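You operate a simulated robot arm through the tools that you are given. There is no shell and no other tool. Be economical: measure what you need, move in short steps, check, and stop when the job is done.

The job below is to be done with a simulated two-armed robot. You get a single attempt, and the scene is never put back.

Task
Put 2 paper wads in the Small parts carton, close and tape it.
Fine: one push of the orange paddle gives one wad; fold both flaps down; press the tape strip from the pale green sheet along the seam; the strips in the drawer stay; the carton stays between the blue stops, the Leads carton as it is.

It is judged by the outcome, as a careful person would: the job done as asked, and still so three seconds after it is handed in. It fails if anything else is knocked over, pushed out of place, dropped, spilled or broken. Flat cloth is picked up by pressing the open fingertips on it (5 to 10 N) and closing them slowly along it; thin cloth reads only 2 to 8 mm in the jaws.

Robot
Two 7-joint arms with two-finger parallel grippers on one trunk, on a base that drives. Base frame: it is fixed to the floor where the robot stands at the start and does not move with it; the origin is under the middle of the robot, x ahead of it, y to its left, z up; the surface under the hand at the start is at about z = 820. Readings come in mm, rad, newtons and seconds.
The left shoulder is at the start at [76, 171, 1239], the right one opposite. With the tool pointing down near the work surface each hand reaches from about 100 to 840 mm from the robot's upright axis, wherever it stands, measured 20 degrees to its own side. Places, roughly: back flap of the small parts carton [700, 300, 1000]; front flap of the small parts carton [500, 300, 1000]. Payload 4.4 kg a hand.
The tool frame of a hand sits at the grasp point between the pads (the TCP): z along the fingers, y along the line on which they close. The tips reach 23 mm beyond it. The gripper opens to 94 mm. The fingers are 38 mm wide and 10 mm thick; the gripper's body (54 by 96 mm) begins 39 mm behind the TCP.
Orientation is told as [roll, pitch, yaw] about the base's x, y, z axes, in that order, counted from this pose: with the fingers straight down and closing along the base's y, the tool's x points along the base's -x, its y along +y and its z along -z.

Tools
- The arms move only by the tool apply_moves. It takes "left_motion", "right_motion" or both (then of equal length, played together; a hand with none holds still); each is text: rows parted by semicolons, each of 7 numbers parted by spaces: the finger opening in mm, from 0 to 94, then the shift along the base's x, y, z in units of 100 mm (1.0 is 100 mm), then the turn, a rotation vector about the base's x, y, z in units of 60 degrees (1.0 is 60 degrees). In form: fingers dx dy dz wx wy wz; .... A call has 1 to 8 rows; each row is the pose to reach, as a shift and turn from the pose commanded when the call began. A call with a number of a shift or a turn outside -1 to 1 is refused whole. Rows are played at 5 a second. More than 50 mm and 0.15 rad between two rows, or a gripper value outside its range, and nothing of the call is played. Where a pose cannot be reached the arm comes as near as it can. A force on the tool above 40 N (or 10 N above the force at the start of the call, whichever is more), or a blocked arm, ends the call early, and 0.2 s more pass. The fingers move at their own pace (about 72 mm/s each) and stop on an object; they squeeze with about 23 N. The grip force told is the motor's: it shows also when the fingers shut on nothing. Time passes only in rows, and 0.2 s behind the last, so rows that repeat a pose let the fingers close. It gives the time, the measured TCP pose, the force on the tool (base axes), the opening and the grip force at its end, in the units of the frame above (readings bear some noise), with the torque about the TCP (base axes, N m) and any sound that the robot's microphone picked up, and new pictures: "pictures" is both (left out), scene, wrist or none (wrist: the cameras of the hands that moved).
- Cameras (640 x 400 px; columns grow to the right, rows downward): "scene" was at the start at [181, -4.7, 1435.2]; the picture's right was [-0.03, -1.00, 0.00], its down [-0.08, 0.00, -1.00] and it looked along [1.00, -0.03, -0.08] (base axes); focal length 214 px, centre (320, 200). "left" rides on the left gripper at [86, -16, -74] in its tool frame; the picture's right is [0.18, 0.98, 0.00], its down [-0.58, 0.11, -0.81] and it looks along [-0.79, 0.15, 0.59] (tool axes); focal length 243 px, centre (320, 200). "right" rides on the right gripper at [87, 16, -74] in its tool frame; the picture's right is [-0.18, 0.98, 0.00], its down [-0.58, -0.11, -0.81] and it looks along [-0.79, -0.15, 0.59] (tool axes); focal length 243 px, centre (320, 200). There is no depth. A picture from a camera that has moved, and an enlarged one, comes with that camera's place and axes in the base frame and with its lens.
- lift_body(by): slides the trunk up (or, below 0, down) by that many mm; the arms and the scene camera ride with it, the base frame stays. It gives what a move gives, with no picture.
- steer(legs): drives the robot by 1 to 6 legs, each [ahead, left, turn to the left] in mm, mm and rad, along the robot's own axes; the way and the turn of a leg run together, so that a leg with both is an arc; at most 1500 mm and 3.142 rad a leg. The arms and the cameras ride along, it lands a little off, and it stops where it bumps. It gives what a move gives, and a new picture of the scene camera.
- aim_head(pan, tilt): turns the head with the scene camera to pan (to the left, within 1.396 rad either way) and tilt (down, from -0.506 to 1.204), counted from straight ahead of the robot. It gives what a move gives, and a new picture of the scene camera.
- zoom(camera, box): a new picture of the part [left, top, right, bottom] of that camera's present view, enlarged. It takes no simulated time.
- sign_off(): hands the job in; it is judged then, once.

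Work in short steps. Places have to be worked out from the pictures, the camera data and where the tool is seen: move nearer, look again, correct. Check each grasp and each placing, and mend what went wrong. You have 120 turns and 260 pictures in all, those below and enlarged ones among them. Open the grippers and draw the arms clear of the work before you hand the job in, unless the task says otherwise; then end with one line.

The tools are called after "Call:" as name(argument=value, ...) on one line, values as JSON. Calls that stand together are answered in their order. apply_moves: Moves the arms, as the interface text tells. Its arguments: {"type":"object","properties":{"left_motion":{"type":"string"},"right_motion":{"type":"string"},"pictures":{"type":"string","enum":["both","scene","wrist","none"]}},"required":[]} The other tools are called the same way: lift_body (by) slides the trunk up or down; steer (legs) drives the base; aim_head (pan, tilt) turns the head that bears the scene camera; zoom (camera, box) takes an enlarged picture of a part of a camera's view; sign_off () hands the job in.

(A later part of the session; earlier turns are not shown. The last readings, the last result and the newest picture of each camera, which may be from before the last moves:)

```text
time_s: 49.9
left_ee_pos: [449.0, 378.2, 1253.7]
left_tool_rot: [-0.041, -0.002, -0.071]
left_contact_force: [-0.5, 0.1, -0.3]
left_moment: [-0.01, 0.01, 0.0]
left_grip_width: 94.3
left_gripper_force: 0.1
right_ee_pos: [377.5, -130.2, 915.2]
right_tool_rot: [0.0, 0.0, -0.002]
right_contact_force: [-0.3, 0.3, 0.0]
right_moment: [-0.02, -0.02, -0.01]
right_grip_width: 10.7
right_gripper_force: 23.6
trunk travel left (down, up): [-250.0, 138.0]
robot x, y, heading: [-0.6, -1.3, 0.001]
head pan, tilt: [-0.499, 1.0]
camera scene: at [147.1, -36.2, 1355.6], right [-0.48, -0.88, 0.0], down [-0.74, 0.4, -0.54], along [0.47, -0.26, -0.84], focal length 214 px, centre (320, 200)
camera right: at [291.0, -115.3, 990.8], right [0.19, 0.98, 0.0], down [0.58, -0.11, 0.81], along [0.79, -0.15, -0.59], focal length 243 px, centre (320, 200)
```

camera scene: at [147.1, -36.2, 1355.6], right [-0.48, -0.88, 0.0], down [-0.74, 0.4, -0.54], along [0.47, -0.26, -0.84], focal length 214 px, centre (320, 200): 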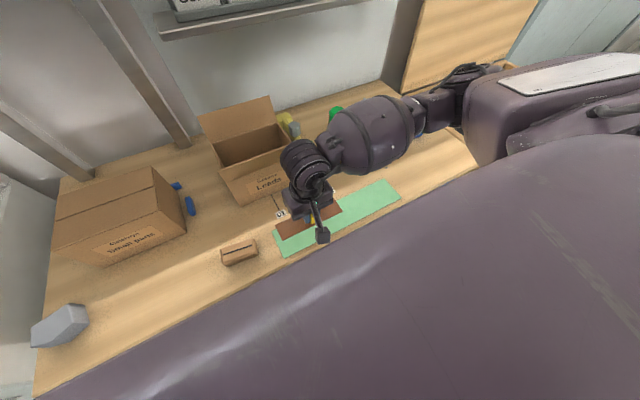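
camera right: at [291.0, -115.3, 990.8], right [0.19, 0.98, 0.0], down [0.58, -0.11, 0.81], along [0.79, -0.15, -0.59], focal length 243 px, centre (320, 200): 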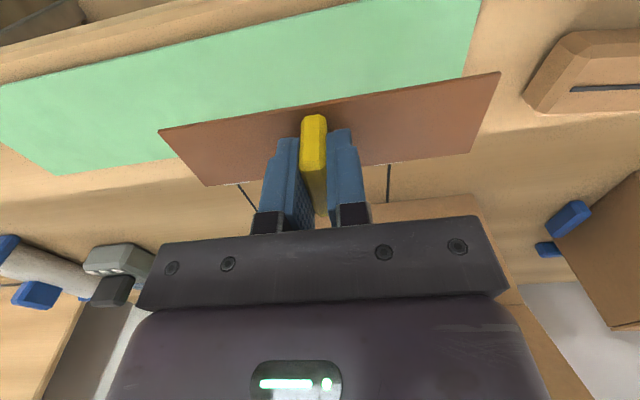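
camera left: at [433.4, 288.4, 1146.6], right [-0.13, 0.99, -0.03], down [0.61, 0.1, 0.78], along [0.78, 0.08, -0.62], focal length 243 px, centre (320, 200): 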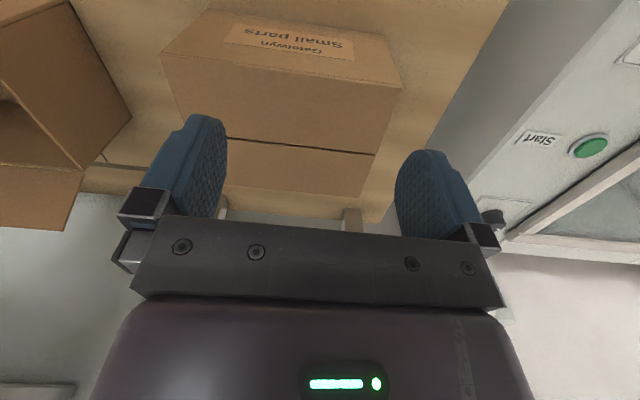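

The strip is held flat, centred on the TCP within 2 mm. I raise it, move it forward, and park the left hand further left.

Call:
apply_moves(right_motion="0 0 0 0.4 0 0 0;0 0 0 0.8 0 0 0;0 0 0 1 0 0 0", left_motion="94 -0.1 0.4 0 0 0 0;94 -0.2 0.8 0 0 0 0;94 -0.3 1 0 0 0 0", pictures="none")

Call:
apply_moves(right_motion="0 0.1 0.1 0.35 0 0 0;0 0.2 0.3 0.7 0 0 0;0 0.4 0.6 1 0 0 0;0 0.6 0.9 1 0 0 0", pictures="none")

Call:
apply_moves(right_motion="0 0.25 0.2 0.35 0 0 0;0 0.5 0.5 0.6 0 0 0;0 0.7 0.8 0.8 0 0 0;0 0.7 1 0.9 0 0 0", pictures="none")

Call:
aim_head(pan=0.4, tilt=0.5)

```text
time_s: 50.7
left_ee_pos: [418.0, 478.2, 1254.6]
left_tool_rot: [-0.04, -0.003, -0.071]
left_contact_force: [-0.3, 0.0, 0.7]
left_moment: [0.01, -0.05, 0.0]
left_grip_width: 93.9
left_gripper_force: 0.1
right_ee_pos: [380.5, -129.8, 1016.5]
right_tool_rot: [0.002, -0.001, -0.002]
right_contact_force: [-0.4, 0.4, 0.2]
right_moment: [-0.01, -0.02, -0.01]
right_grip_width: 10.8
right_gripper_force: 23.2
trunk travel left (down, up): [-250.0, 138.0]
robot x, y, heading: [-3.6, 0.5, -0.0]
head pan, tilt: [-0.499, 1.0]
```

```text
time_s: 51.7
left_ee_pos: [417.5, 476.9, 1254.6]
left_tool_rot: [-0.04, -0.001, -0.072]
left_contact_force: [0.4, -0.2, 0.5]
left_moment: [-0.02, 0.02, -0.02]
left_grip_width: 94.1
left_gripper_force: 0.0
right_ee_pos: [441.9, -38.7, 1117.0]
right_tool_rot: [-0.001, 0.001, -0.002]
right_contact_force: [-0.5, 0.5, -0.7]
right_moment: [-0.01, -0.03, 0.0]
right_grip_width: 10.8
right_gripper_force: 22.3
trunk travel left (down, up): [-250.0, 138.0]
robot x, y, heading: [-2.3, -3.3, 0.0]
head pan, tilt: [-0.499, 1.0]
```

```text
time_s: 52.7
left_ee_pos: [416.8, 476.7, 1254.2]
left_tool_rot: [-0.041, -0.004, -0.07]
left_contact_force: [0.2, -0.1, -0.2]
left_moment: [0.04, 0.0, -0.01]
left_grip_width: 93.8
left_gripper_force: 0.1
right_ee_pos: [508.9, 59.4, 1206.7]
right_tool_rot: [0.001, 0.003, -0.002]
right_contact_force: [0.6, -0.5, -1.2]
right_moment: [-0.01, 0.01, -0.03]
right_grip_width: 10.5
right_gripper_force: 23.1
trunk travel left (down, up): [-250.0, 138.0]
robot x, y, heading: [-2.2, -1.5, 0.005]
head pan, tilt: [-0.499, 1.0]
```

```text
time_s: 53.9
left_ee_pos: [418.2, 475.9, 1254.8]
left_tool_rot: [-0.039, -0.005, -0.072]
left_contact_force: [-0.1, -0.7, 0.2]
left_moment: [0.02, -0.02, 0.02]
left_grip_width: 94.0
left_gripper_force: 0.1
right_ee_pos: [510.2, 59.3, 1206.2]
right_tool_rot: [0.002, 0.002, -0.002]
right_contact_force: [-0.3, 0.3, 0.5]
right_moment: [-0.01, -0.03, -0.01]
right_grip_width: 10.8
right_gripper_force: 22.8
trunk travel left (down, up): [-250.0, 138.0]
robot x, y, heading: [-4.8, -3.0, -0.001]
head pan, tilt: [0.4, 0.499]
camera scene: at [170.0, 32.5, 1396.6], right [0.39, -0.92, 0.0], down [-0.44, -0.19, -0.88], along [0.81, 0.34, -0.48], focal length 214 px, centre (320, 200)
```

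scene: 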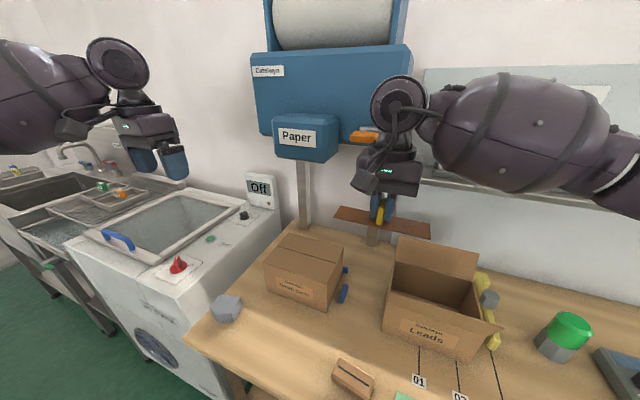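

The strip hangs level. I lower the trunk 150 mm again with both hands clear.

Call:
lift_body(by=-150)

Call:
apply_moves(right_motion="0 0 0.3 0.1 0 0 0;0 0 0.6 0.15 0 0 0;0 0 0.9 0.15 0 0 0;0 0 1 0.15 0 0 0", pictures="both")

```text
time_s: 55.7
left_ee_pos: [418.0, 478.8, 1105.0]
left_tool_rot: [-0.039, -0.008, -0.072]
left_contact_force: [0.0, 0.1, 0.1]
left_moment: [-0.01, 0.0, -0.01]
left_grip_width: 94.1
left_gripper_force: 0.1
right_ee_pos: [508.7, 59.8, 1057.5]
right_tool_rot: [0.002, -0.002, -0.002]
right_contact_force: [-0.3, 0.4, 0.5]
right_moment: [0.03, -0.04, 0.01]
right_grip_width: 10.7
right_gripper_force: 22.6
trunk travel left (down, up): [-100.0, 288.0]
robot x, y, heading: [-4.3, -1.0, -0.0]
head pan, tilt: [0.4, 0.499]
```

```text
time_s: 56.7
left_ee_pos: [418.4, 478.2, 1103.0]
left_tool_rot: [-0.041, -0.004, -0.072]
left_contact_force: [-0.7, 0.0, -0.2]
left_moment: [-0.03, 0.02, 0.03]
left_grip_width: 93.9
left_gripper_force: 0.0
right_ee_pos: [509.5, 161.7, 1071.6]
right_tool_rot: [0.001, 0.003, -0.001]
right_contact_force: [-0.7, 0.0, -0.2]
right_moment: [0.01, 0.0, 0.02]
right_grip_width: 10.7
right_gripper_force: 22.7
trunk travel left (down, up): [-100.0, 288.0]
robot x, y, heading: [-2.2, -1.4, 0.001]
head pan, tilt: [0.4, 0.499]
camera scene: at [308.9, 32.7, 1224.8], right [0.39, -0.92, 0.0], down [-0.44, -0.19, -0.88], along [0.81, 0.34, -0.48], focal length 214 px, centre (320, 200)
camera right: at [423.5, 176.8, 1147.6], right [0.19, 0.98, 0.0], down [0.58, -0.11, 0.81], along [0.79, -0.15, -0.59], focal length 243 px, centre (320, 200)
```

scene: 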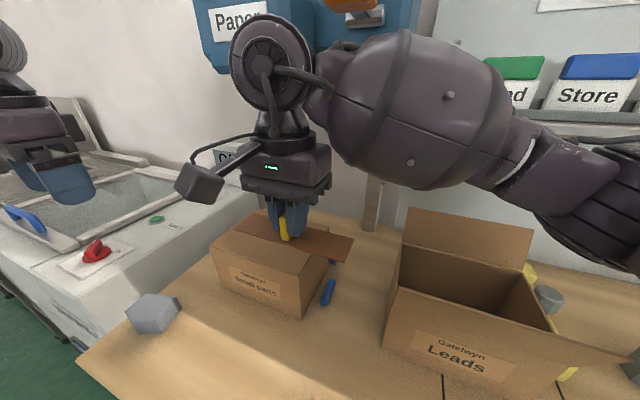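
right: 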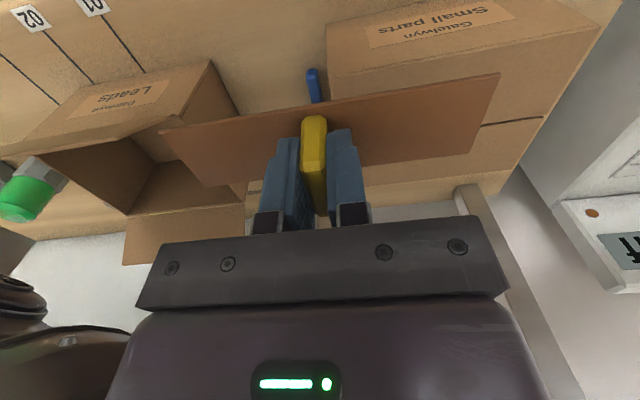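

Now at y≈162. I continue to y≈264, then lower to strip height ≈12 mm above the carton top.

Call:
apply_moves(right_motion="0 0 0.3 0 0 0 0;0 0 0.6 0 0 0 0;0 0 0.9 -0.1 0 0 0;0 0 1 -0.4 0 0 0;0 0 1 -0.7 0 0 0;0 0 1 -0.82 0 0 0", pictures="both")

```text
time_s: 58.1
left_ee_pos: [418.5, 477.3, 1104.2]
left_tool_rot: [-0.041, -0.003, -0.072]
left_contact_force: [0.5, -0.4, -0.6]
left_moment: [-0.02, 0.01, 0.02]
left_grip_width: 94.1
left_gripper_force: 0.1
right_ee_pos: [508.7, 263.0, 986.4]
right_tool_rot: [-0.003, 0.002, 0.0]
right_contact_force: [-0.9, -0.5, -0.2]
right_moment: [0.0, 0.01, 0.02]
right_grip_width: 10.9
right_gripper_force: 22.9
trunk travel left (down, up): [-100.0, 288.0]
robot x, y, heading: [-5.1, -2.6, -0.0]
head pan, tilt: [0.4, 0.499]
camera scene: at [308.8, 32.8, 1224.8], right [0.39, -0.92, 0.0], down [-0.44, -0.19, -0.88], along [0.81, 0.34, -0.48], focal length 214 px, centre (320, 200)
camera right: at [422.5, 277.0, 1061.7], right [0.18, 0.98, 0.0], down [0.58, -0.11, 0.8], along [0.79, -0.15, -0.59], focal length 243 px, centre (320, 200)
```

scene: 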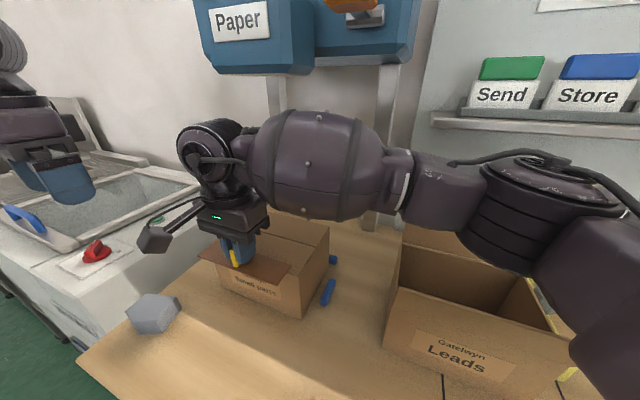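
right: 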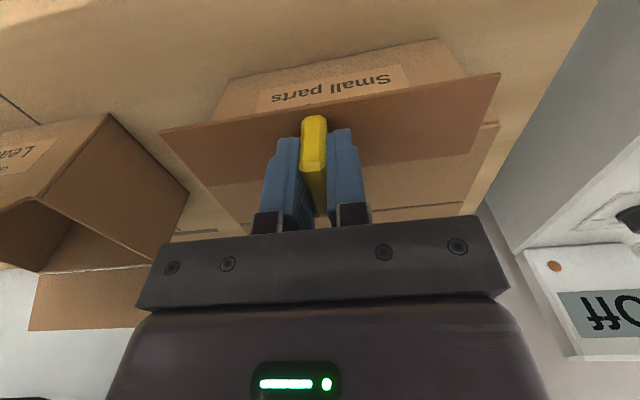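

Strip is just above carton top level. I slide forward to x≈604 above the seam.

Call:
apply_moves(right_motion="0 0.25 0 0 0 0 0;0 0.5 0 0 0 0 0;0 0.75 0 0 0 0 0;0 0.96 0.02 0 0 0 0", pictures="both")

```text
time_s: 59.1
left_ee_pos: [418.5, 478.5, 1104.3]
left_tool_rot: [-0.041, -0.003, -0.071]
left_contact_force: [0.8, -0.4, -0.1]
left_moment: [0.0, -0.01, 0.0]
left_grip_width: 94.3
left_gripper_force: 0.1
right_ee_pos: [604.2, 262.5, 989.2]
right_tool_rot: [0.001, 0.002, 0.001]
right_contact_force: [-0.1, -0.4, 0.2]
right_moment: [0.03, 0.0, 0.0]
right_grip_width: 10.7
right_gripper_force: 23.0
trunk travel left (down, up): [-100.0, 288.0]
robot x, y, heading: [-2.9, -2.0, -0.002]
head pan, tilt: [0.4, 0.499]
camera scene: at [309.0, 32.9, 1224.7], right [0.39, -0.92, 0.0], down [-0.44, -0.19, -0.88], along [0.81, 0.34, -0.48], focal length 214 px, centre (320, 200)
camera right: at [516.9, 276.0, 1066.1], right [0.18, 0.98, 0.0], down [0.58, -0.11, 0.81], along [0.79, -0.15, -0.59], focal length 243 px, centre (320, 200)
```

scene: 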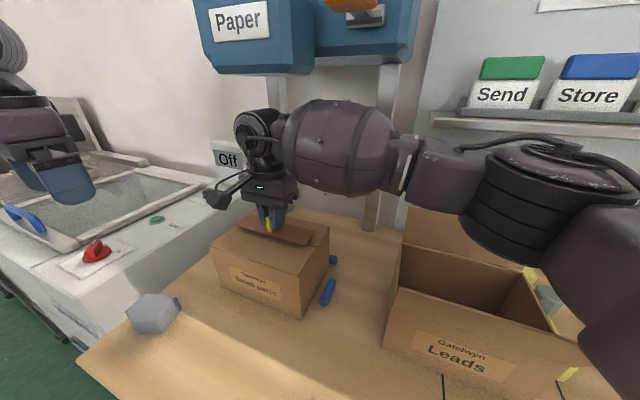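
right: 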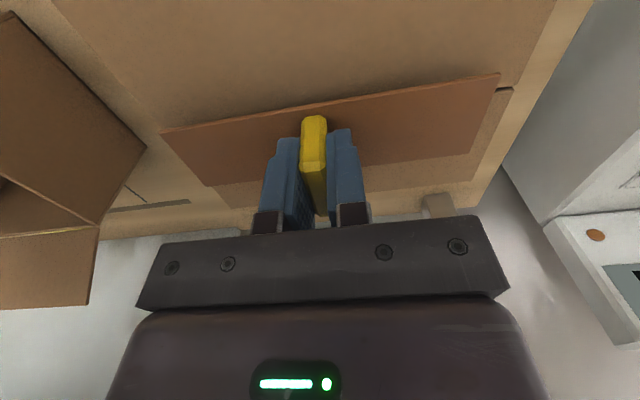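

The strip lies over the seam (seam x≈604). I trim −2 mm x, +3 mm y and lower slowly till contact.

Call:
apply_moves(right_motion="0 -0.02 0.03 -0.04 0 0 0;0 -0.02 0.03 -0.08 0 0 0;0 -0.02 0.03 -0.11 0 0 0;0 -0.02 0.03 -0.13 0 0 0;0 -0.02 0.03 -0.15 0 0 0", pictures="both")

```text
time_s: 60.3
left_ee_pos: [417.7, 478.5, 1104.5]
left_tool_rot: [-0.041, -0.003, -0.072]
left_contact_force: [-1.1, 0.9, 0.3]
left_moment: [0.0, -0.02, 0.01]
left_grip_width: 93.8
left_gripper_force: 0.0
right_ee_pos: [603.4, 263.7, 975.6]
right_tool_rot: [0.001, 0.001, -0.001]
right_contact_force: [2.0, 1.0, 4.9]
right_moment: [-0.03, -0.1, 0.01]
right_grip_width: 10.8
right_gripper_force: 23.1
trunk travel left (down, up): [-100.0, 288.0]
robot x, y, heading: [-3.3, -1.6, 0.002]
head pan, tilt: [0.4, 0.499]
camera scene: at [308.6, 32.7, 1225.1], right [0.39, -0.92, 0.0], down [-0.44, -0.19, -0.88], along [0.81, 0.34, -0.48], focal length 214 px, centre (320, 200)
camera right: at [516.5, 279.0, 1051.4], right [0.19, 0.98, 0.0], down [0.58, -0.11, 0.81], along [0.79, -0.15, -0.59], focal length 243 px, centre (320, 200)
```

scene: 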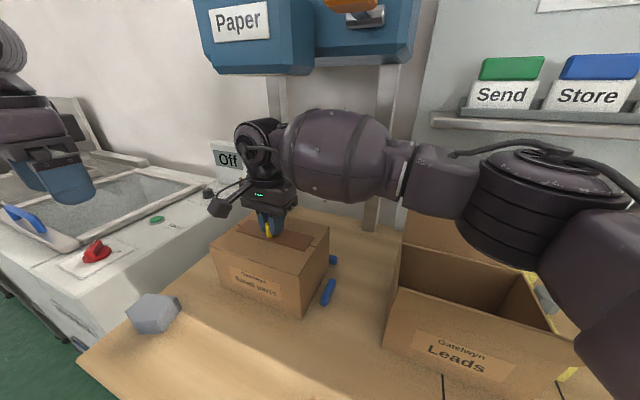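
right: 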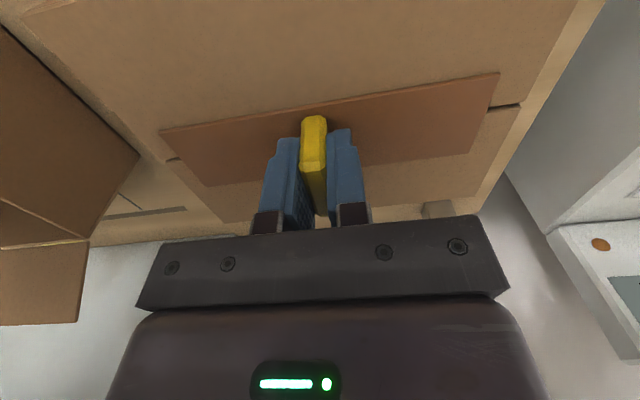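

Seam comes out centrally at both strip ends. I press down harder and hold.

Call:
apply_moves(right_motion="0 0 0 -0.02 0 0 0;0 0 0 -0.04 0 0 0;0 0 0 -0.05 0 0 0;0 0 0 -0.05 0 0 0;0 0 0 -0.05 0 0 0", pictures="none")

```text
time_s: 61.5
left_ee_pos: [418.0, 476.5, 1104.8]
left_tool_rot: [-0.039, -0.005, -0.072]
left_contact_force: [-0.2, 0.4, 0.8]
left_moment: [-0.03, 0.0, -0.01]
left_grip_width: 94.1
left_gripper_force: 0.1
right_ee_pos: [604.1, 263.5, 970.9]
right_tool_rot: [0.003, 0.001, -0.003]
right_contact_force: [0.8, 0.0, 21.0]
right_moment: [-0.08, -0.04, 0.04]
right_grip_width: 10.8
right_gripper_force: 22.9
trunk travel left (down, up): [-100.0, 288.0]
robot x, y, heading: [-2.5, -2.4, 0.006]
head pan, tilt: [0.4, 0.499]
```

21 N pressed. I open the fingers wide (tab stays between), and press the strip with the opened tips at both sides of the tab.

Call:
apply_moves(right_motion="40 0 0 0.02 0 0 0;94 0 0 0.05 0 0 0;94 0 0 0.05 0 0 0;94 0 0 0 0 0 0;94 0 0 -0.03 0 0 0;94 0 0 -0.06 0 0 0;94 0 0 -0.08 0 0 0", pictures="both")

```text
time_s: 63.2
left_ee_pos: [416.7, 478.0, 1105.3]
left_tool_rot: [-0.041, -0.004, -0.072]
left_contact_force: [-0.5, 0.8, -0.1]
left_moment: [0.01, 0.01, -0.02]
left_grip_width: 94.0
left_gripper_force: 0.0
right_ee_pos: [605.6, 265.2, 969.2]
right_tool_rot: [0.009, -0.007, -0.004]
right_contact_force: [-5.2, 1.1, 28.2]
right_moment: [-1.29, 0.23, -0.21]
right_grip_width: 93.7
right_gripper_force: 0.1
trunk travel left (down, up): [-100.0, 288.0]
robot x, y, heading: [0.5, -0.3, -0.002]
head pan, tilt: [0.4, 0.499]
stopped in row 7 (right hand): the force on the tool passed its limit at 42 N (the readings are from after the stop); the commanded pose is now the measured one
camera scene: at [306.5, 32.4, 1225.7], right [0.39, -0.92, 0.0], down [-0.44, -0.19, -0.88], along [0.81, 0.34, -0.48], focal length 214 px, centre (320, 200)
camera right: at [517.0, 279.7, 1044.5], right [0.19, 0.98, 0.01], down [0.57, -0.12, 0.81], along [0.8, -0.15, -0.59], focal length 243 px, centre (320, 200)
```

scene: 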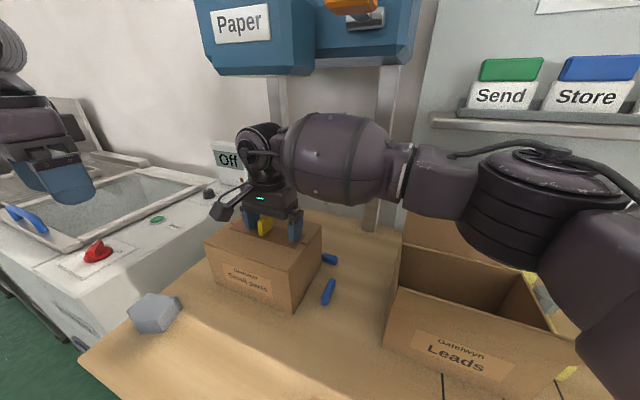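
right: 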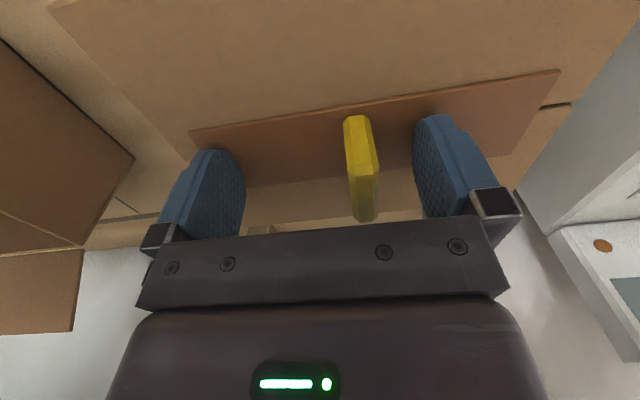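

The carton seems to have shifted a bit to the left while opening. I lift off and look carefully.

Call:
apply_moves(right_motion="94 0 0 0.03 0 0 0;94 0 0 0.06 0 0 0;94 0 0 0.15 0 0 0;94 0 0 0.3 0 0 0", pictures="both")

Call:
zoom(camera="scene", box=[180, 190, 352, 320])

Call:
zoom(camera="left", box=[0, 0, 320, 200])

```text
time_s: 64.2
left_ee_pos: [418.9, 478.5, 1104.8]
left_tool_rot: [-0.04, -0.005, -0.072]
left_contact_force: [0.4, 0.4, 0.2]
left_moment: [-0.01, 0.0, 0.01]
left_grip_width: 94.1
left_gripper_force: 0.0
right_ee_pos: [607.6, 264.3, 994.2]
right_tool_rot: [0.008, -0.004, -0.007]
right_contact_force: [0.4, 0.3, 0.3]
right_moment: [-0.01, -0.01, 0.02]
right_grip_width: 94.0
right_gripper_force: 0.0
trunk travel left (down, up): [-100.0, 288.0]
robot x, y, heading: [-4.6, 0.3, 0.004]
head pan, tilt: [0.4, 0.499]
camera scene: at [308.5, 32.9, 1224.9], right [0.39, -0.92, 0.0], down [-0.44, -0.19, -0.88], along [0.81, 0.34, -0.48], focal length 214 px, centre (320, 200)
camera right: at [520.0, 279.5, 1070.0], right [0.19, 0.98, 0.01], down [0.58, -0.12, 0.81], along [0.79, -0.15, -0.59], focal length 243 px, centre (320, 200)
```

scene: 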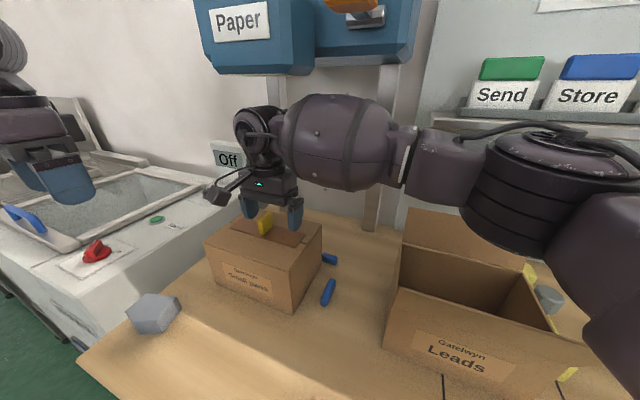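
right: 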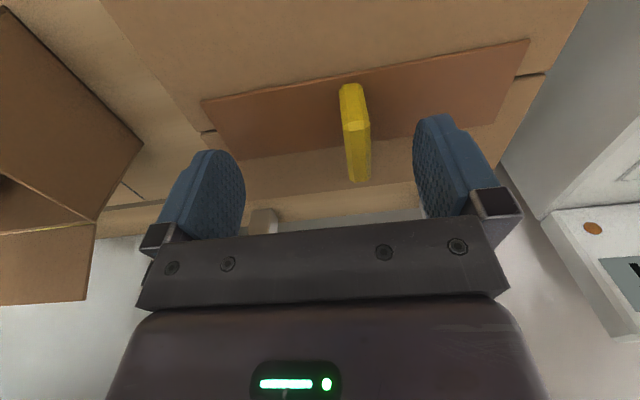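

```text
3.08 times, centred on (266, 255) of scene
camera zoom: at [308.5, 32.9, 1224.9], right [0.39, -0.92, 0.0], down [-0.44, -0.19, -0.88], along [0.81, 0.34, -0.48], focal length 660 px, centre (486, 31)
```

zoom: 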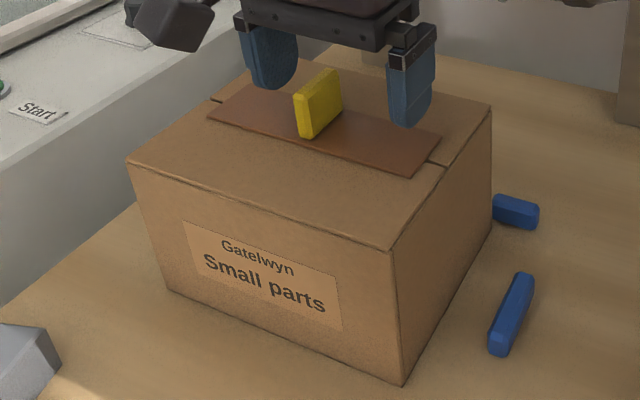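

```text
2.00 times, centred on (160, 100) of left
camera zoom: at [330.7, 471.6, 1178.8], right [-0.11, 0.99, -0.04], down [0.59, 0.1, 0.8], along [0.8, 0.07, -0.59], focal length 485 px, centre (640, 400)
```

zoom: 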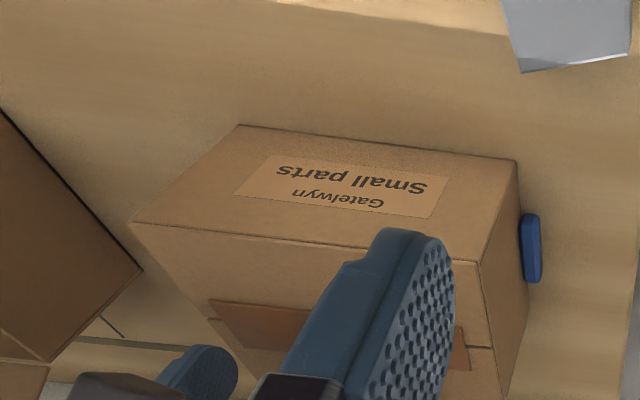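

The carton slid ~20 mm toward +y (next to the left stop) but the strip sits squarely on the seam. I press the strip further, vertically only: first with tips at y≈252/356.

Call:
apply_moves(right_motion="94 -0.02 0.2 0.05 0 0 0;94 -0.02 0.38 0.05 0 0 0;94 -0.02 0.38 -0.15 0 0 0;94 -0.02 0.38 -0.21 0 0 0;94 -0.02 0.38 -0.24 0 0 0;94 -0.02 0.38 -0.26 0 0 0;94 -0.02 0.38 -0.26 0 0 0", pictures="wrist")

```text
time_s: 66.0
left_ee_pos: [420.2, 478.4, 1104.9]
left_tool_rot: [-0.04, -0.002, -0.071]
left_contact_force: [0.6, 0.0, -0.2]
left_moment: [0.03, 0.01, -0.02]
left_grip_width: 94.0
left_gripper_force: 0.1
right_ee_pos: [667.9, 257.0, 992.8]
right_tool_rot: [0.037, -0.025, -0.12]
right_contact_force: [-0.2, 0.0, -0.2]
right_moment: [0.01, 0.01, 0.0]
right_grip_width: 94.0
right_gripper_force: 0.0
trunk travel left (down, up): [-100.0, 288.0]
robot x, y, heading: [-1.3, -5.8, 0.003]
head pan, tilt: [0.4, 0.499]
stopped in row 7 (right hand): the arm was blocked; the commanded pose is now the measured one
camera right: at [580.3, 279.8, 1067.0], right [0.3, 0.95, 0.04], down [0.54, -0.21, 0.82], along [0.79, -0.22, -0.58], focal length 243 px, centre (320, 200)
```

right: 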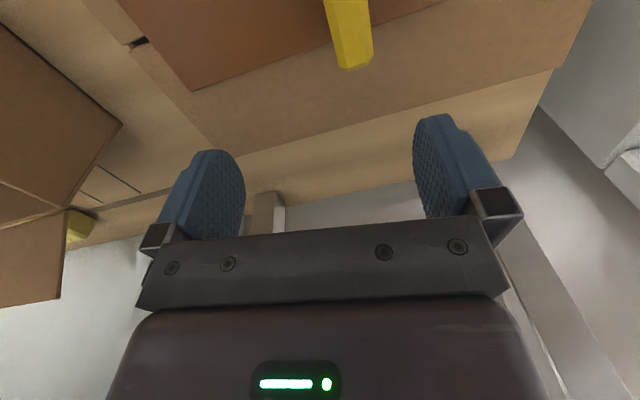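

The right arm got blocked (likely against head/body) and was deflected forward. Let me look at the scene before moving.

Call:
apply_moves(right_motion="94 -0.1 0 0.02 0 0 0.02;94 -0.25 0 0.02 0 0 0.04;94 -0.4 0 0.02 0 0 0.07", pictures="both")

```text
time_s: 66.8
left_ee_pos: [419.1, 477.7, 1104.3]
left_tool_rot: [-0.041, -0.004, -0.072]
left_contact_force: [0.1, 0.9, 0.2]
left_moment: [0.01, 0.03, 0.02]
left_grip_width: 94.0
left_gripper_force: 0.0
right_ee_pos: [618.2, 263.8, 994.0]
right_tool_rot: [0.038, -0.027, -0.031]
right_contact_force: [0.1, -0.1, -0.2]
right_moment: [-0.01, -0.01, -0.02]
right_grip_width: 94.0
right_gripper_force: 0.2
trunk travel left (down, up): [-100.0, 288.0]
robot x, y, heading: [-1.7, -0.3, 0.001]
head pan, tilt: [0.4, 0.499]
camera scene: at [309.0, 32.8, 1224.8], right [0.39, -0.92, 0.0], down [-0.44, -0.19, -0.88], along [0.81, 0.34, -0.48], focal length 214 px, centre (320, 200)
camera right: at [530.2, 279.0, 1067.9], right [0.21, 0.98, 0.04], down [0.55, -0.16, 0.82], along [0.8, -0.15, -0.57], focal length 243 px, centre (320, 200)
```

scene: 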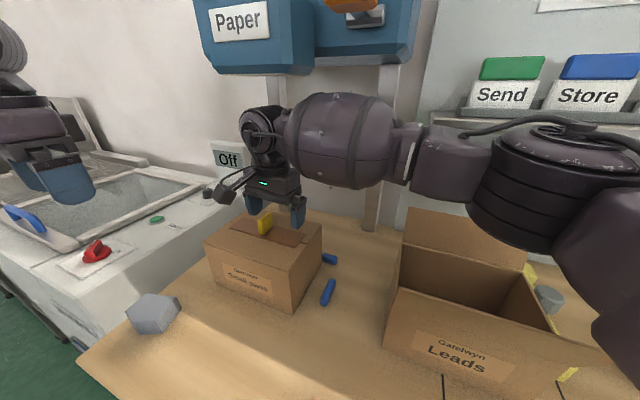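
right: 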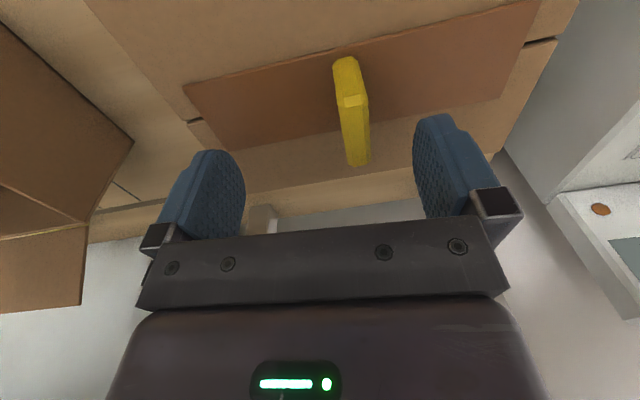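

The right arm's side reach ends here; the left hand will do the rest. I retract the right hand back and out to the right.

Call:
apply_moves(right_motion="94 -0.25 0 0 0 0 0;94 -0.5 0 0 0 0 0;94 -0.75 0 0.05 0 0 0;94 -1 0 0.2 0 0 0;94 -1 -0.2 0.6 0 0 0;94 -1 -0.5 0.8 0 0 0;94 -1 -0.9 0.9 0 0 0", pictures="none")

Call:
apply_moves(right_motion="94 0 -0.4 0.1 0 0 0;94 0 -0.8 0.2 0 0 0;94 0 -1 0.2 0 0 0", pictures="scene")

```text
time_s: 68.4
left_ee_pos: [419.4, 478.0, 1103.7]
left_tool_rot: [-0.04, -0.002, -0.071]
left_contact_force: [0.0, -0.3, 0.2]
left_moment: [0.0, 0.03, 0.01]
left_grip_width: 94.0
left_gripper_force: 0.1
right_ee_pos: [519.9, 172.2, 1085.7]
right_tool_rot: [0.038, -0.028, -0.035]
right_contact_force: [-0.5, -0.7, 0.1]
right_moment: [0.01, 0.02, -0.02]
right_grip_width: 94.1
right_gripper_force: 0.1
trunk travel left (down, up): [-100.0, 288.0]
robot x, y, heading: [-4.7, -1.4, 0.002]
head pan, tilt: [0.4, 0.499]
```

```text
time_s: 69.2
left_ee_pos: [419.1, 477.4, 1103.8]
left_tool_rot: [-0.041, -0.004, -0.071]
left_contact_force: [-1.0, -0.3, -0.3]
left_moment: [0.01, 0.02, 0.03]
left_grip_width: 94.2
left_gripper_force: 0.0
right_ee_pos: [518.2, 73.6, 1106.0]
right_tool_rot: [0.036, -0.025, -0.034]
right_contact_force: [0.9, 0.2, 0.3]
right_moment: [0.0, 0.01, -0.01]
right_grip_width: 94.3
right_gripper_force: 0.1
trunk travel left (down, up): [-100.0, 288.0]
robot x, y, heading: [-4.1, 1.5, -0.001]
head pan, tilt: [0.4, 0.499]
camera scene: at [309.3, 32.5, 1224.7], right [0.39, -0.92, 0.0], down [-0.44, -0.19, -0.88], along [0.81, 0.34, -0.48], focal length 214 px, centre (320, 200)
```

scene: 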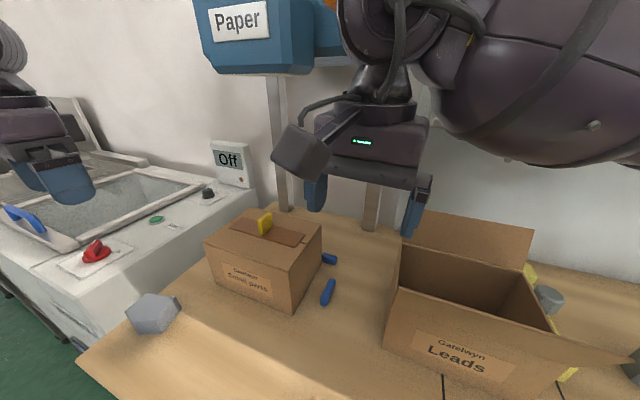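

Right hand is clear; carton is level and between the stops. Now the left hand approaches in front of the carton top to press the strip at more points (vertical presses only).

Call:
apply_moves(left_motion="94 0.3 -0.25 -0.1 0.01 0 0.02;94 0.6 -0.5 -0.2 0.02 0 0.04;94 0.85 -0.75 -0.3 0.038 0 0.068;94 0.9 -1 -0.5 0.038 0 0.068", pictures="none")

Call:
apply_moves(left_motion="94 0 -0.3 -0.2 0 0 0;94 0 -0.6 -0.4 0 0 0;94 0 -0.75 -0.48 0 0 0", pictures="both")

```text
time_s: 70.2
left_ee_pos: [510.4, 377.5, 1054.5]
left_tool_rot: [-0.001, -0.002, -0.001]
left_contact_force: [-0.1, -0.1, -0.1]
left_moment: [0.0, 0.0, -0.01]
left_grip_width: 93.9
left_gripper_force: 0.0
right_ee_pos: [518.0, 73.9, 1105.9]
right_tool_rot: [0.035, -0.025, -0.033]
right_contact_force: [-0.6, -0.4, -0.3]
right_moment: [0.0, 0.02, 0.02]
right_grip_width: 93.9
right_gripper_force: 0.0
trunk travel left (down, up): [-100.0, 288.0]
robot x, y, heading: [-1.1, -0.1, 0.004]
head pan, tilt: [0.4, 0.499]
```

```text
time_s: 71.0
left_ee_pos: [508.0, 302.6, 1004.1]
left_tool_rot: [0.0, -0.003, 0.002]
left_contact_force: [0.2, 0.0, 0.7]
left_moment: [0.01, -0.02, 0.02]
left_grip_width: 93.7
left_gripper_force: 0.1
right_ee_pos: [518.8, 74.4, 1105.8]
right_tool_rot: [0.036, -0.027, -0.032]
right_contact_force: [-0.8, 0.4, -0.3]
right_moment: [-0.01, 0.02, 0.0]
right_grip_width: 94.0
right_gripper_force: 0.1
trunk travel left (down, up): [-100.0, 288.0]
robot x, y, heading: [-4.3, -0.6, 0.001]
head pan, tilt: [0.4, 0.499]
camera scene: at [309.1, 32.7, 1224.8], right [0.39, -0.92, 0.0], down [-0.44, -0.19, -0.88], along [0.81, 0.34, -0.48], focal length 214 px, centre (320, 200)
camera left: at [421.4, 286.5, 1078.1], right [-0.18, 0.98, 0.0], down [0.58, 0.11, 0.81], along [0.79, 0.15, -0.59], focal length 243 px, centre (320, 200)
```

scene: 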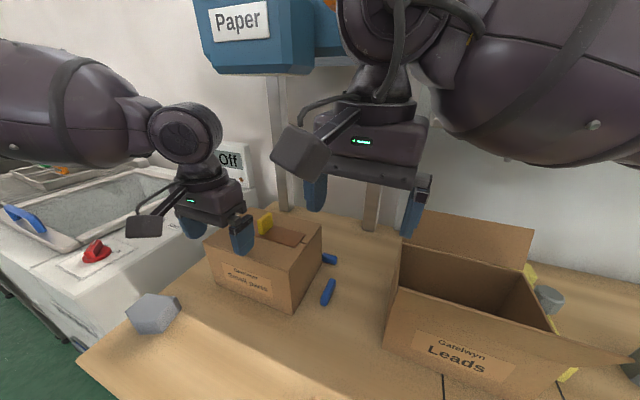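
left: 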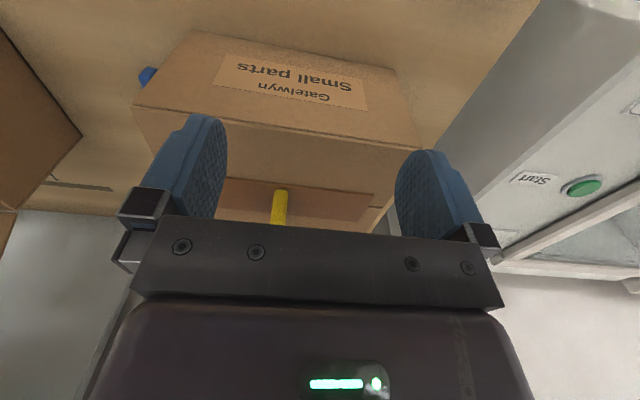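

Strip and tab lie between the open fingers. I move forward over the seam (x≈604).

Call:
apply_moves(left_motion="94 0.25 0 0 0 0 0;94 0.5 0 0 0 0 0;94 0.75 0 0 0 0 0;94 0.97 0 0 0 0 0", pictures="both")

```text
time_s: 72.0
left_ee_pos: [605.7, 301.3, 1007.2]
left_tool_rot: [-0.001, -0.002, 0.001]
left_contact_force: [-0.2, 0.0, -0.1]
left_moment: [-0.02, -0.01, 0.0]
left_grip_width: 94.0
left_gripper_force: 0.1
right_ee_pos: [518.8, 73.8, 1106.0]
right_tool_rot: [0.034, -0.026, -0.036]
right_contact_force: [0.5, 0.6, 0.5]
right_moment: [0.07, 0.04, 0.01]
right_grip_width: 93.8
right_gripper_force: 0.0
trunk travel left (down, up): [-100.0, 288.0]
robot x, y, heading: [-3.6, -5.0, 0.003]
head pan, tilt: [0.4, 0.499]
camera scene: at [309.3, 32.8, 1224.6], right [0.39, -0.92, 0.0], down [-0.44, -0.19, -0.88], along [0.81, 0.34, -0.48], focal length 214 px, centre (320, 200)
camera left: at [517.9, 284.5, 1081.3], right [-0.18, 0.98, 0.0], down [0.58, 0.11, 0.81], along [0.79, 0.15, -0.59], focal length 243 px, centre (320, 200)
```

scene: 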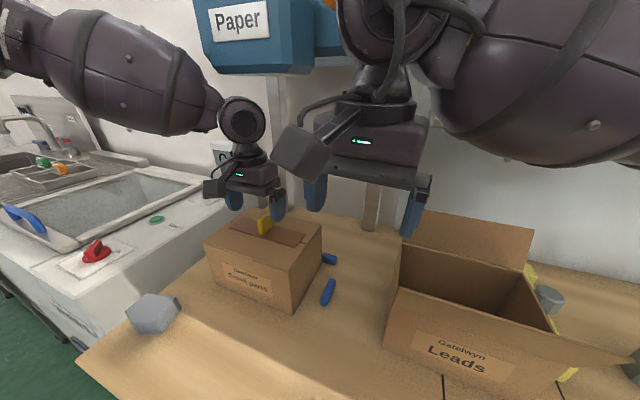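
left: 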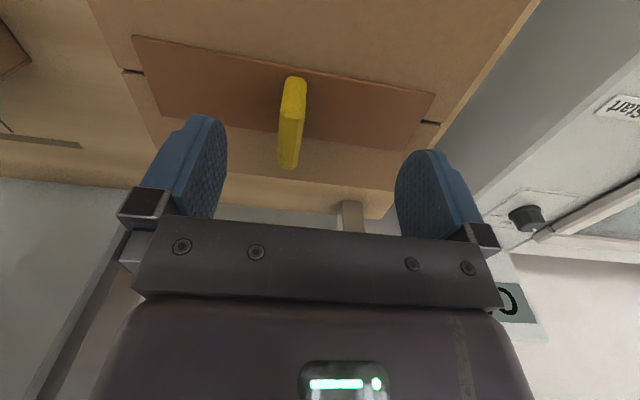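

Strip spans y 202–368 at x≈604. I press straight down here (tips at y≈249 and 354).

Call:
apply_moves(left_motion="94 0 0 -0.2 0 0 0;94 0 0 -0.32 0 0 0;94 0 0 -0.37 0 0 0;94 0 0 -0.4 0 0 0;94 0 0 -0.42 0 0 0;94 0 0 -0.42 0 0 0", pictures="none")

```text
time_s: 73.4
left_ee_pos: [604.8, 301.9, 969.1]
left_tool_rot: [0.0, -0.01, 0.0]
left_contact_force: [0.2, 5.3, 33.3]
left_moment: [0.1, 0.13, -0.05]
left_grip_width: 94.1
left_gripper_force: 0.1
right_ee_pos: [514.6, 73.9, 1107.5]
right_tool_rot: [0.037, -0.032, -0.031]
right_contact_force: [0.7, 0.0, -0.1]
right_moment: [0.01, 0.01, -0.03]
right_grip_width: 94.0
right_gripper_force: 0.1
trunk travel left (down, up): [-100.0, 288.0]
robot x, y, heading: [3.6, -7.1, 0.001]
head pan, tilt: [0.4, 0.499]
```

Pressed evenly with 33 N. Lift, shift 32 mm right, and press again (tips y≈217/322).

Call:
apply_moves(left_motion="94 0 0 0.15 0 0 0;94 0 0 0.35 0 0 0;94 0 -0.32 0.35 0 0 0;94 0 -0.32 0.1 0 0 0;94 0 -0.32 0.03 0 0 0;94 0 -0.32 0 0 0 0;94 0 -0.32 0 0 0 0", pictures="none")

Call:
apply_moves(left_motion="94 0 0 0.1 0 0 0;94 0 0 0.35 0 0 0;94 -0.3 0 0.4 0 0 0;94 -0.6 0 0.5 0 0 0;94 -0.9 0.2 0.6 0 0 0;94 -1 0.6 0.7 0 0 0;94 -1 1 0.8 0 0 0", pictures="both")

Call:
zoom(camera="scene", box=[180, 190, 372, 320])

```text
time_s: 75.0
left_ee_pos: [605.3, 270.0, 968.9]
left_tool_rot: [0.002, -0.012, -0.002]
left_contact_force: [4.7, 0.9, 39.3]
left_moment: [0.33, 0.13, -0.11]
left_grip_width: 93.5
left_gripper_force: 0.0
right_ee_pos: [516.5, 72.6, 1109.0]
right_tool_rot: [0.037, -0.031, -0.035]
right_contact_force: [-0.6, -0.6, 0.4]
right_moment: [0.01, -0.01, 0.02]
right_grip_width: 93.9
right_gripper_force: 0.1
trunk travel left (down, up): [-100.0, 288.0]
robot x, y, heading: [-0.6, -1.3, -0.002]
head pan, tilt: [0.4, 0.499]
```

```text
time_s: 76.6
left_ee_pos: [505.4, 372.6, 1041.3]
left_tool_rot: [0.001, -0.002, 0.001]
left_contact_force: [-0.3, -0.5, 0.5]
left_moment: [-0.02, 0.0, 0.01]
left_grip_width: 93.9
left_gripper_force: 0.1
right_ee_pos: [518.5, 75.2, 1105.6]
right_tool_rot: [0.036, -0.027, -0.034]
right_contact_force: [0.4, 0.2, 0.0]
right_moment: [0.0, 0.01, -0.03]
right_grip_width: 94.1
right_gripper_force: 0.1
trunk travel left (down, up): [-100.0, 288.0]
robot x, y, heading: [-2.9, -1.8, 0.002]
head pan, tilt: [0.4, 0.499]
camera scene: at [309.5, 33.3, 1224.5], right [0.39, -0.92, 0.0], down [-0.44, -0.19, -0.88], along [0.81, 0.34, -0.48], focal length 214 px, centre (320, 200)
camera left: at [419.5, 356.0, 1115.2], right [-0.18, 0.98, 0.0], down [0.58, 0.11, 0.81], along [0.79, 0.15, -0.59], focal length 243 px, centre (320, 200)
```

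scene: 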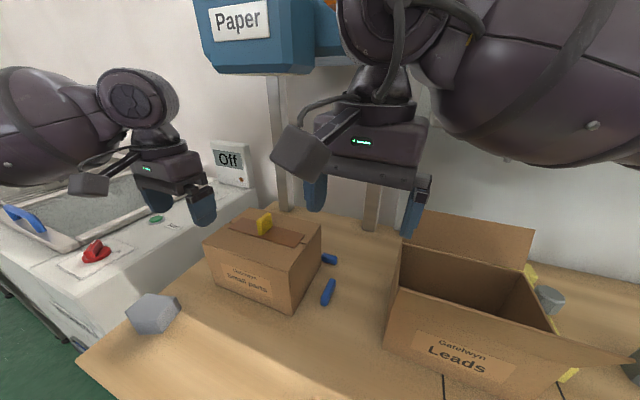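
left: 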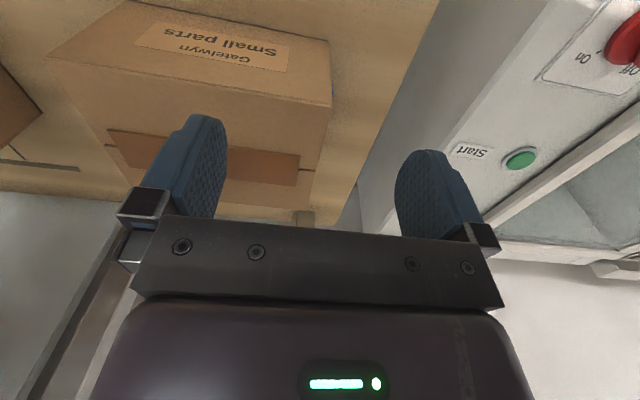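

```text
3.08 times, centred on (276, 255) of scene
camera zoom: at [309.5, 33.3, 1224.5], right [0.39, -0.92, 0.0], down [-0.44, -0.19, -0.88], along [0.81, 0.34, -0.48], focal length 660 px, centre (455, 31)
```

zoom: 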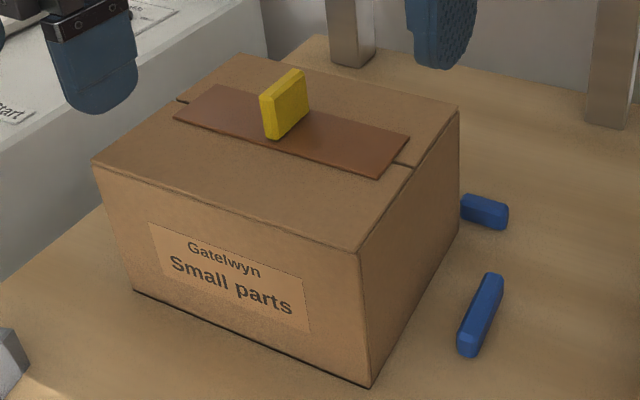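

The tape lies flat along the seam. I want to inspect the carton's left side near the stop, so I swing the left hand out left.

Call:
apply_moves(left_motion="94 -0.25 0.35 0.1 0 0 0;94 -0.5 0.7 0.2 0 0 0;94 -0.8 1 0.3 0 0 0", pictures="none")

Call:
zoom(camera="left", box=[60, 0, 300, 150])

Call:
zoom(camera="scene", box=[195, 250, 315, 325])

```text
time_s: 77.4
left_ee_pos: [425.4, 471.9, 1074.8]
left_tool_rot: [-0.001, -0.004, -0.001]
left_contact_force: [-0.4, 0.6, 0.2]
left_moment: [-0.01, -0.02, 0.03]
left_grip_width: 94.0
left_gripper_force: 0.1
right_ee_pos: [516.6, 74.4, 1106.9]
right_tool_rot: [0.033, -0.029, -0.033]
right_contact_force: [0.1, 1.0, -0.2]
right_moment: [0.01, -0.02, 0.01]
right_grip_width: 94.2
right_gripper_force: 0.1
trunk travel left (down, up): [-100.0, 288.0]
robot x, y, heading: [-3.5, -1.8, 0.004]
head pan, tilt: [0.4, 0.499]
```

```text
2.67 times, centred on (180, 75) of left
camera zoom: at [337.7, 457.1, 1149.1], right [-0.18, 0.98, 0.0], down [0.58, 0.11, 0.81], along [0.79, 0.15, -0.59], focal length 647 px, centre (693, 533)
```

zoom: 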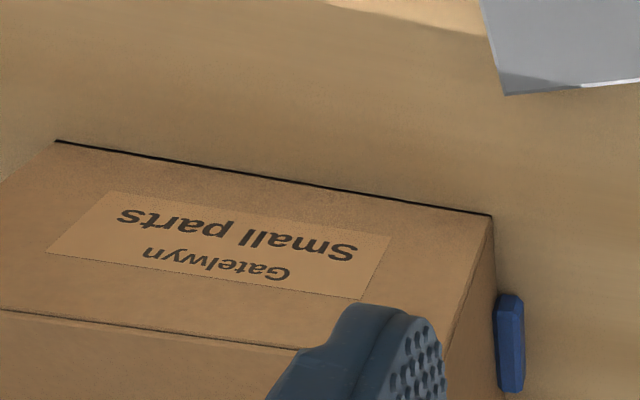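

```text
5.33 times, centred on (255, 288) of scene
camera zoom: at [308.1, 33.4, 1225.2], right [0.39, -0.92, 0.0], down [-0.44, -0.19, -0.88], along [0.81, 0.34, -0.48], focal length 1144 px, centre (667, -267)
```

zoom: 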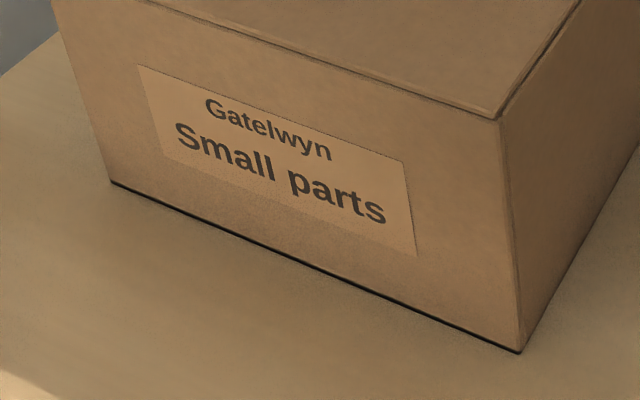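

The front bottom shows a hairline gap and the carton rests against the left stop; I'll nudge it ~15 mm back to centre with closed left fingers from its left side. First move to beside it, above.

Call:
apply_moves(left_motion="0 0.3 -0.2 -0.1 0 0 0;0 0.6 -0.4 -0.2 0 0 0;0 0.9 -0.55 -0.3 0 0 0;0 1 -0.58 -0.4 0 0 0", pictures="none")

Call:
apply_moves(left_motion="0 0.25 0 -0.05 0 0 0;0 0.5 0 -0.1 0 0 0;0 0.78 0 -0.1 0 0 0", pictures="both")

```text
time_s: 78.4
left_ee_pos: [526.0, 413.8, 1035.2]
left_tool_rot: [-0.001, -0.002, 0.0]
left_contact_force: [0.3, -0.7, 0.1]
left_moment: [-0.03, 0.0, 0.03]
left_grip_width: 0.0
left_gripper_force: 23.6
right_ee_pos: [518.0, 73.0, 1105.1]
right_tool_rot: [0.036, -0.026, -0.032]
right_contact_force: [-0.2, 0.1, 0.0]
right_moment: [0.02, 0.01, 0.02]
right_grip_width: 94.1
right_gripper_force: 0.1
trunk travel left (down, up): [-100.0, 288.0]
robot x, y, heading: [-1.6, 0.5, 0.002]
head pan, tilt: [0.4, 0.499]
```

```text
time_s: 79.2
left_ee_pos: [606.1, 414.1, 1024.1]
left_tool_rot: [-0.002, -0.002, 0.0]
left_contact_force: [-0.8, -1.0, -0.4]
left_moment: [-0.01, 0.01, 0.0]
left_grip_width: 0.0
left_gripper_force: 22.9
right_ee_pos: [518.8, 72.8, 1105.5]
right_tool_rot: [0.038, -0.027, -0.035]
right_contact_force: [0.2, -0.8, -0.1]
right_moment: [0.01, -0.02, 0.01]
right_grip_width: 94.1
right_gripper_force: 0.0
trunk travel left (down, up): [-100.0, 288.0]
robot x, y, heading: [-3.9, -1.8, -0.002]
head pan, tilt: [0.4, 0.499]
camera scene: at [309.3, 32.2, 1224.7], right [0.39, -0.92, 0.0], down [-0.44, -0.19, -0.88], along [0.81, 0.34, -0.48], focal length 214 px, centre (320, 200)
camera left: at [518.6, 398.2, 1099.0], right [-0.18, 0.98, 0.0], down [0.58, 0.11, 0.81], along [0.79, 0.15, -0.59], focal length 243 px, centre (320, 200)
```

scene: 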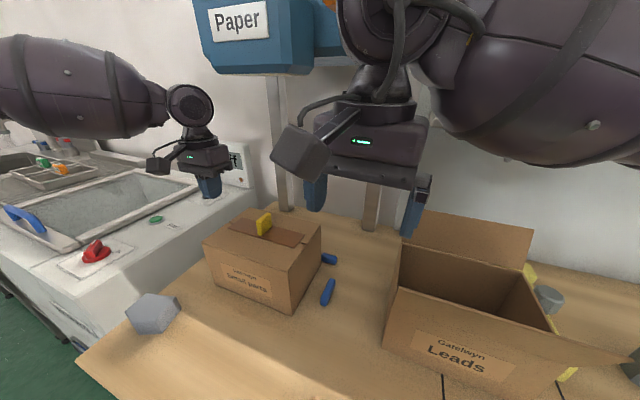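
left: 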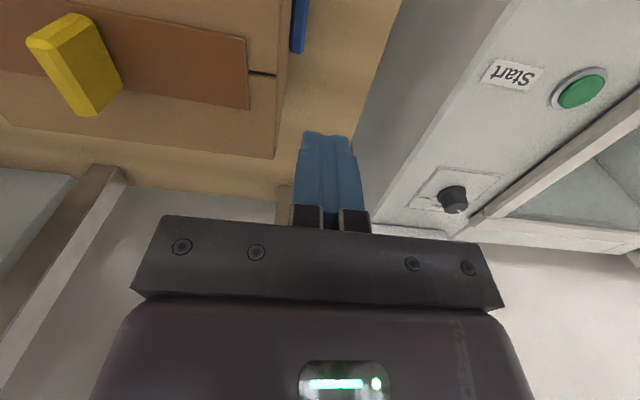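

Gap beside the carton is clear (machine top ≈ z 850, y≈499). I descend next to the carton's left face.

Call:
apply_moves(left_motion="0 0 0 -0.3 0 0 0;0 0 0 -0.6 0 0 0;0 0 0 -0.85 0 0 0;0 0 0 -1 0 0 0", pictures="both")

```text
time_s: 80.2
left_ee_pos: [604.0, 413.5, 922.8]
left_tool_rot: [-0.001, -0.002, 0.001]
left_contact_force: [0.4, 0.0, -0.5]
left_moment: [0.0, -0.04, 0.0]
left_grip_width: 0.1
left_gripper_force: 22.7
right_ee_pos: [518.8, 74.7, 1105.1]
right_tool_rot: [0.036, -0.027, -0.034]
right_contact_force: [1.0, 0.2, -0.2]
right_moment: [-0.02, 0.03, 0.03]
right_grip_width: 94.0
right_gripper_force: 0.1
trunk travel left (down, up): [-100.0, 288.0]
robot x, y, heading: [-3.6, -1.4, -0.002]
head pan, tilt: [0.4, 0.499]
camera scene: at [309.3, 32.9, 1224.7], right [0.39, -0.92, 0.0], down [-0.44, -0.19, -0.88], along [0.81, 0.34, -0.48], focal length 214 px, centre (320, 200)
camera left: at [517.5, 398.1, 997.3], right [-0.18, 0.98, 0.0], down [0.58, 0.11, 0.81], along [0.79, 0.15, -0.59], focal length 243 px, centre (320, 200)
```

scene: 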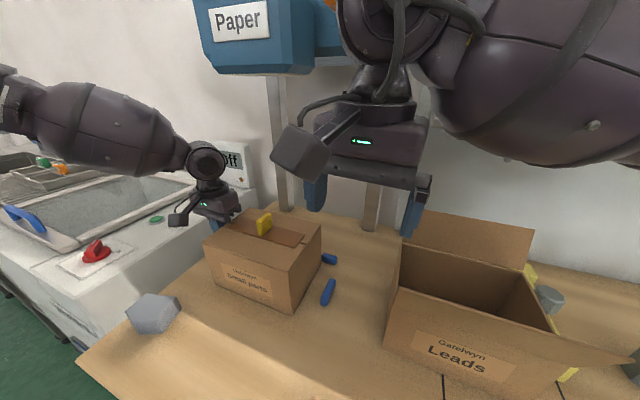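
left: 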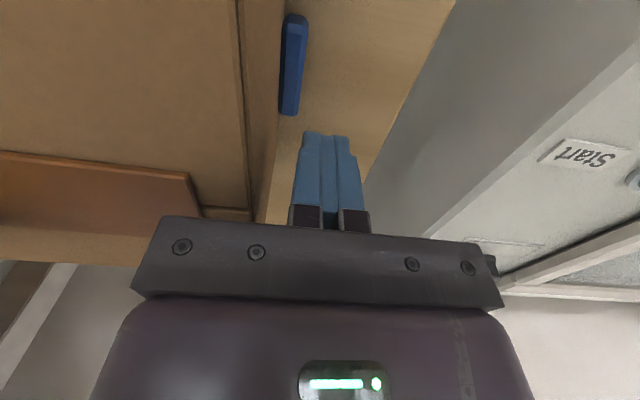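

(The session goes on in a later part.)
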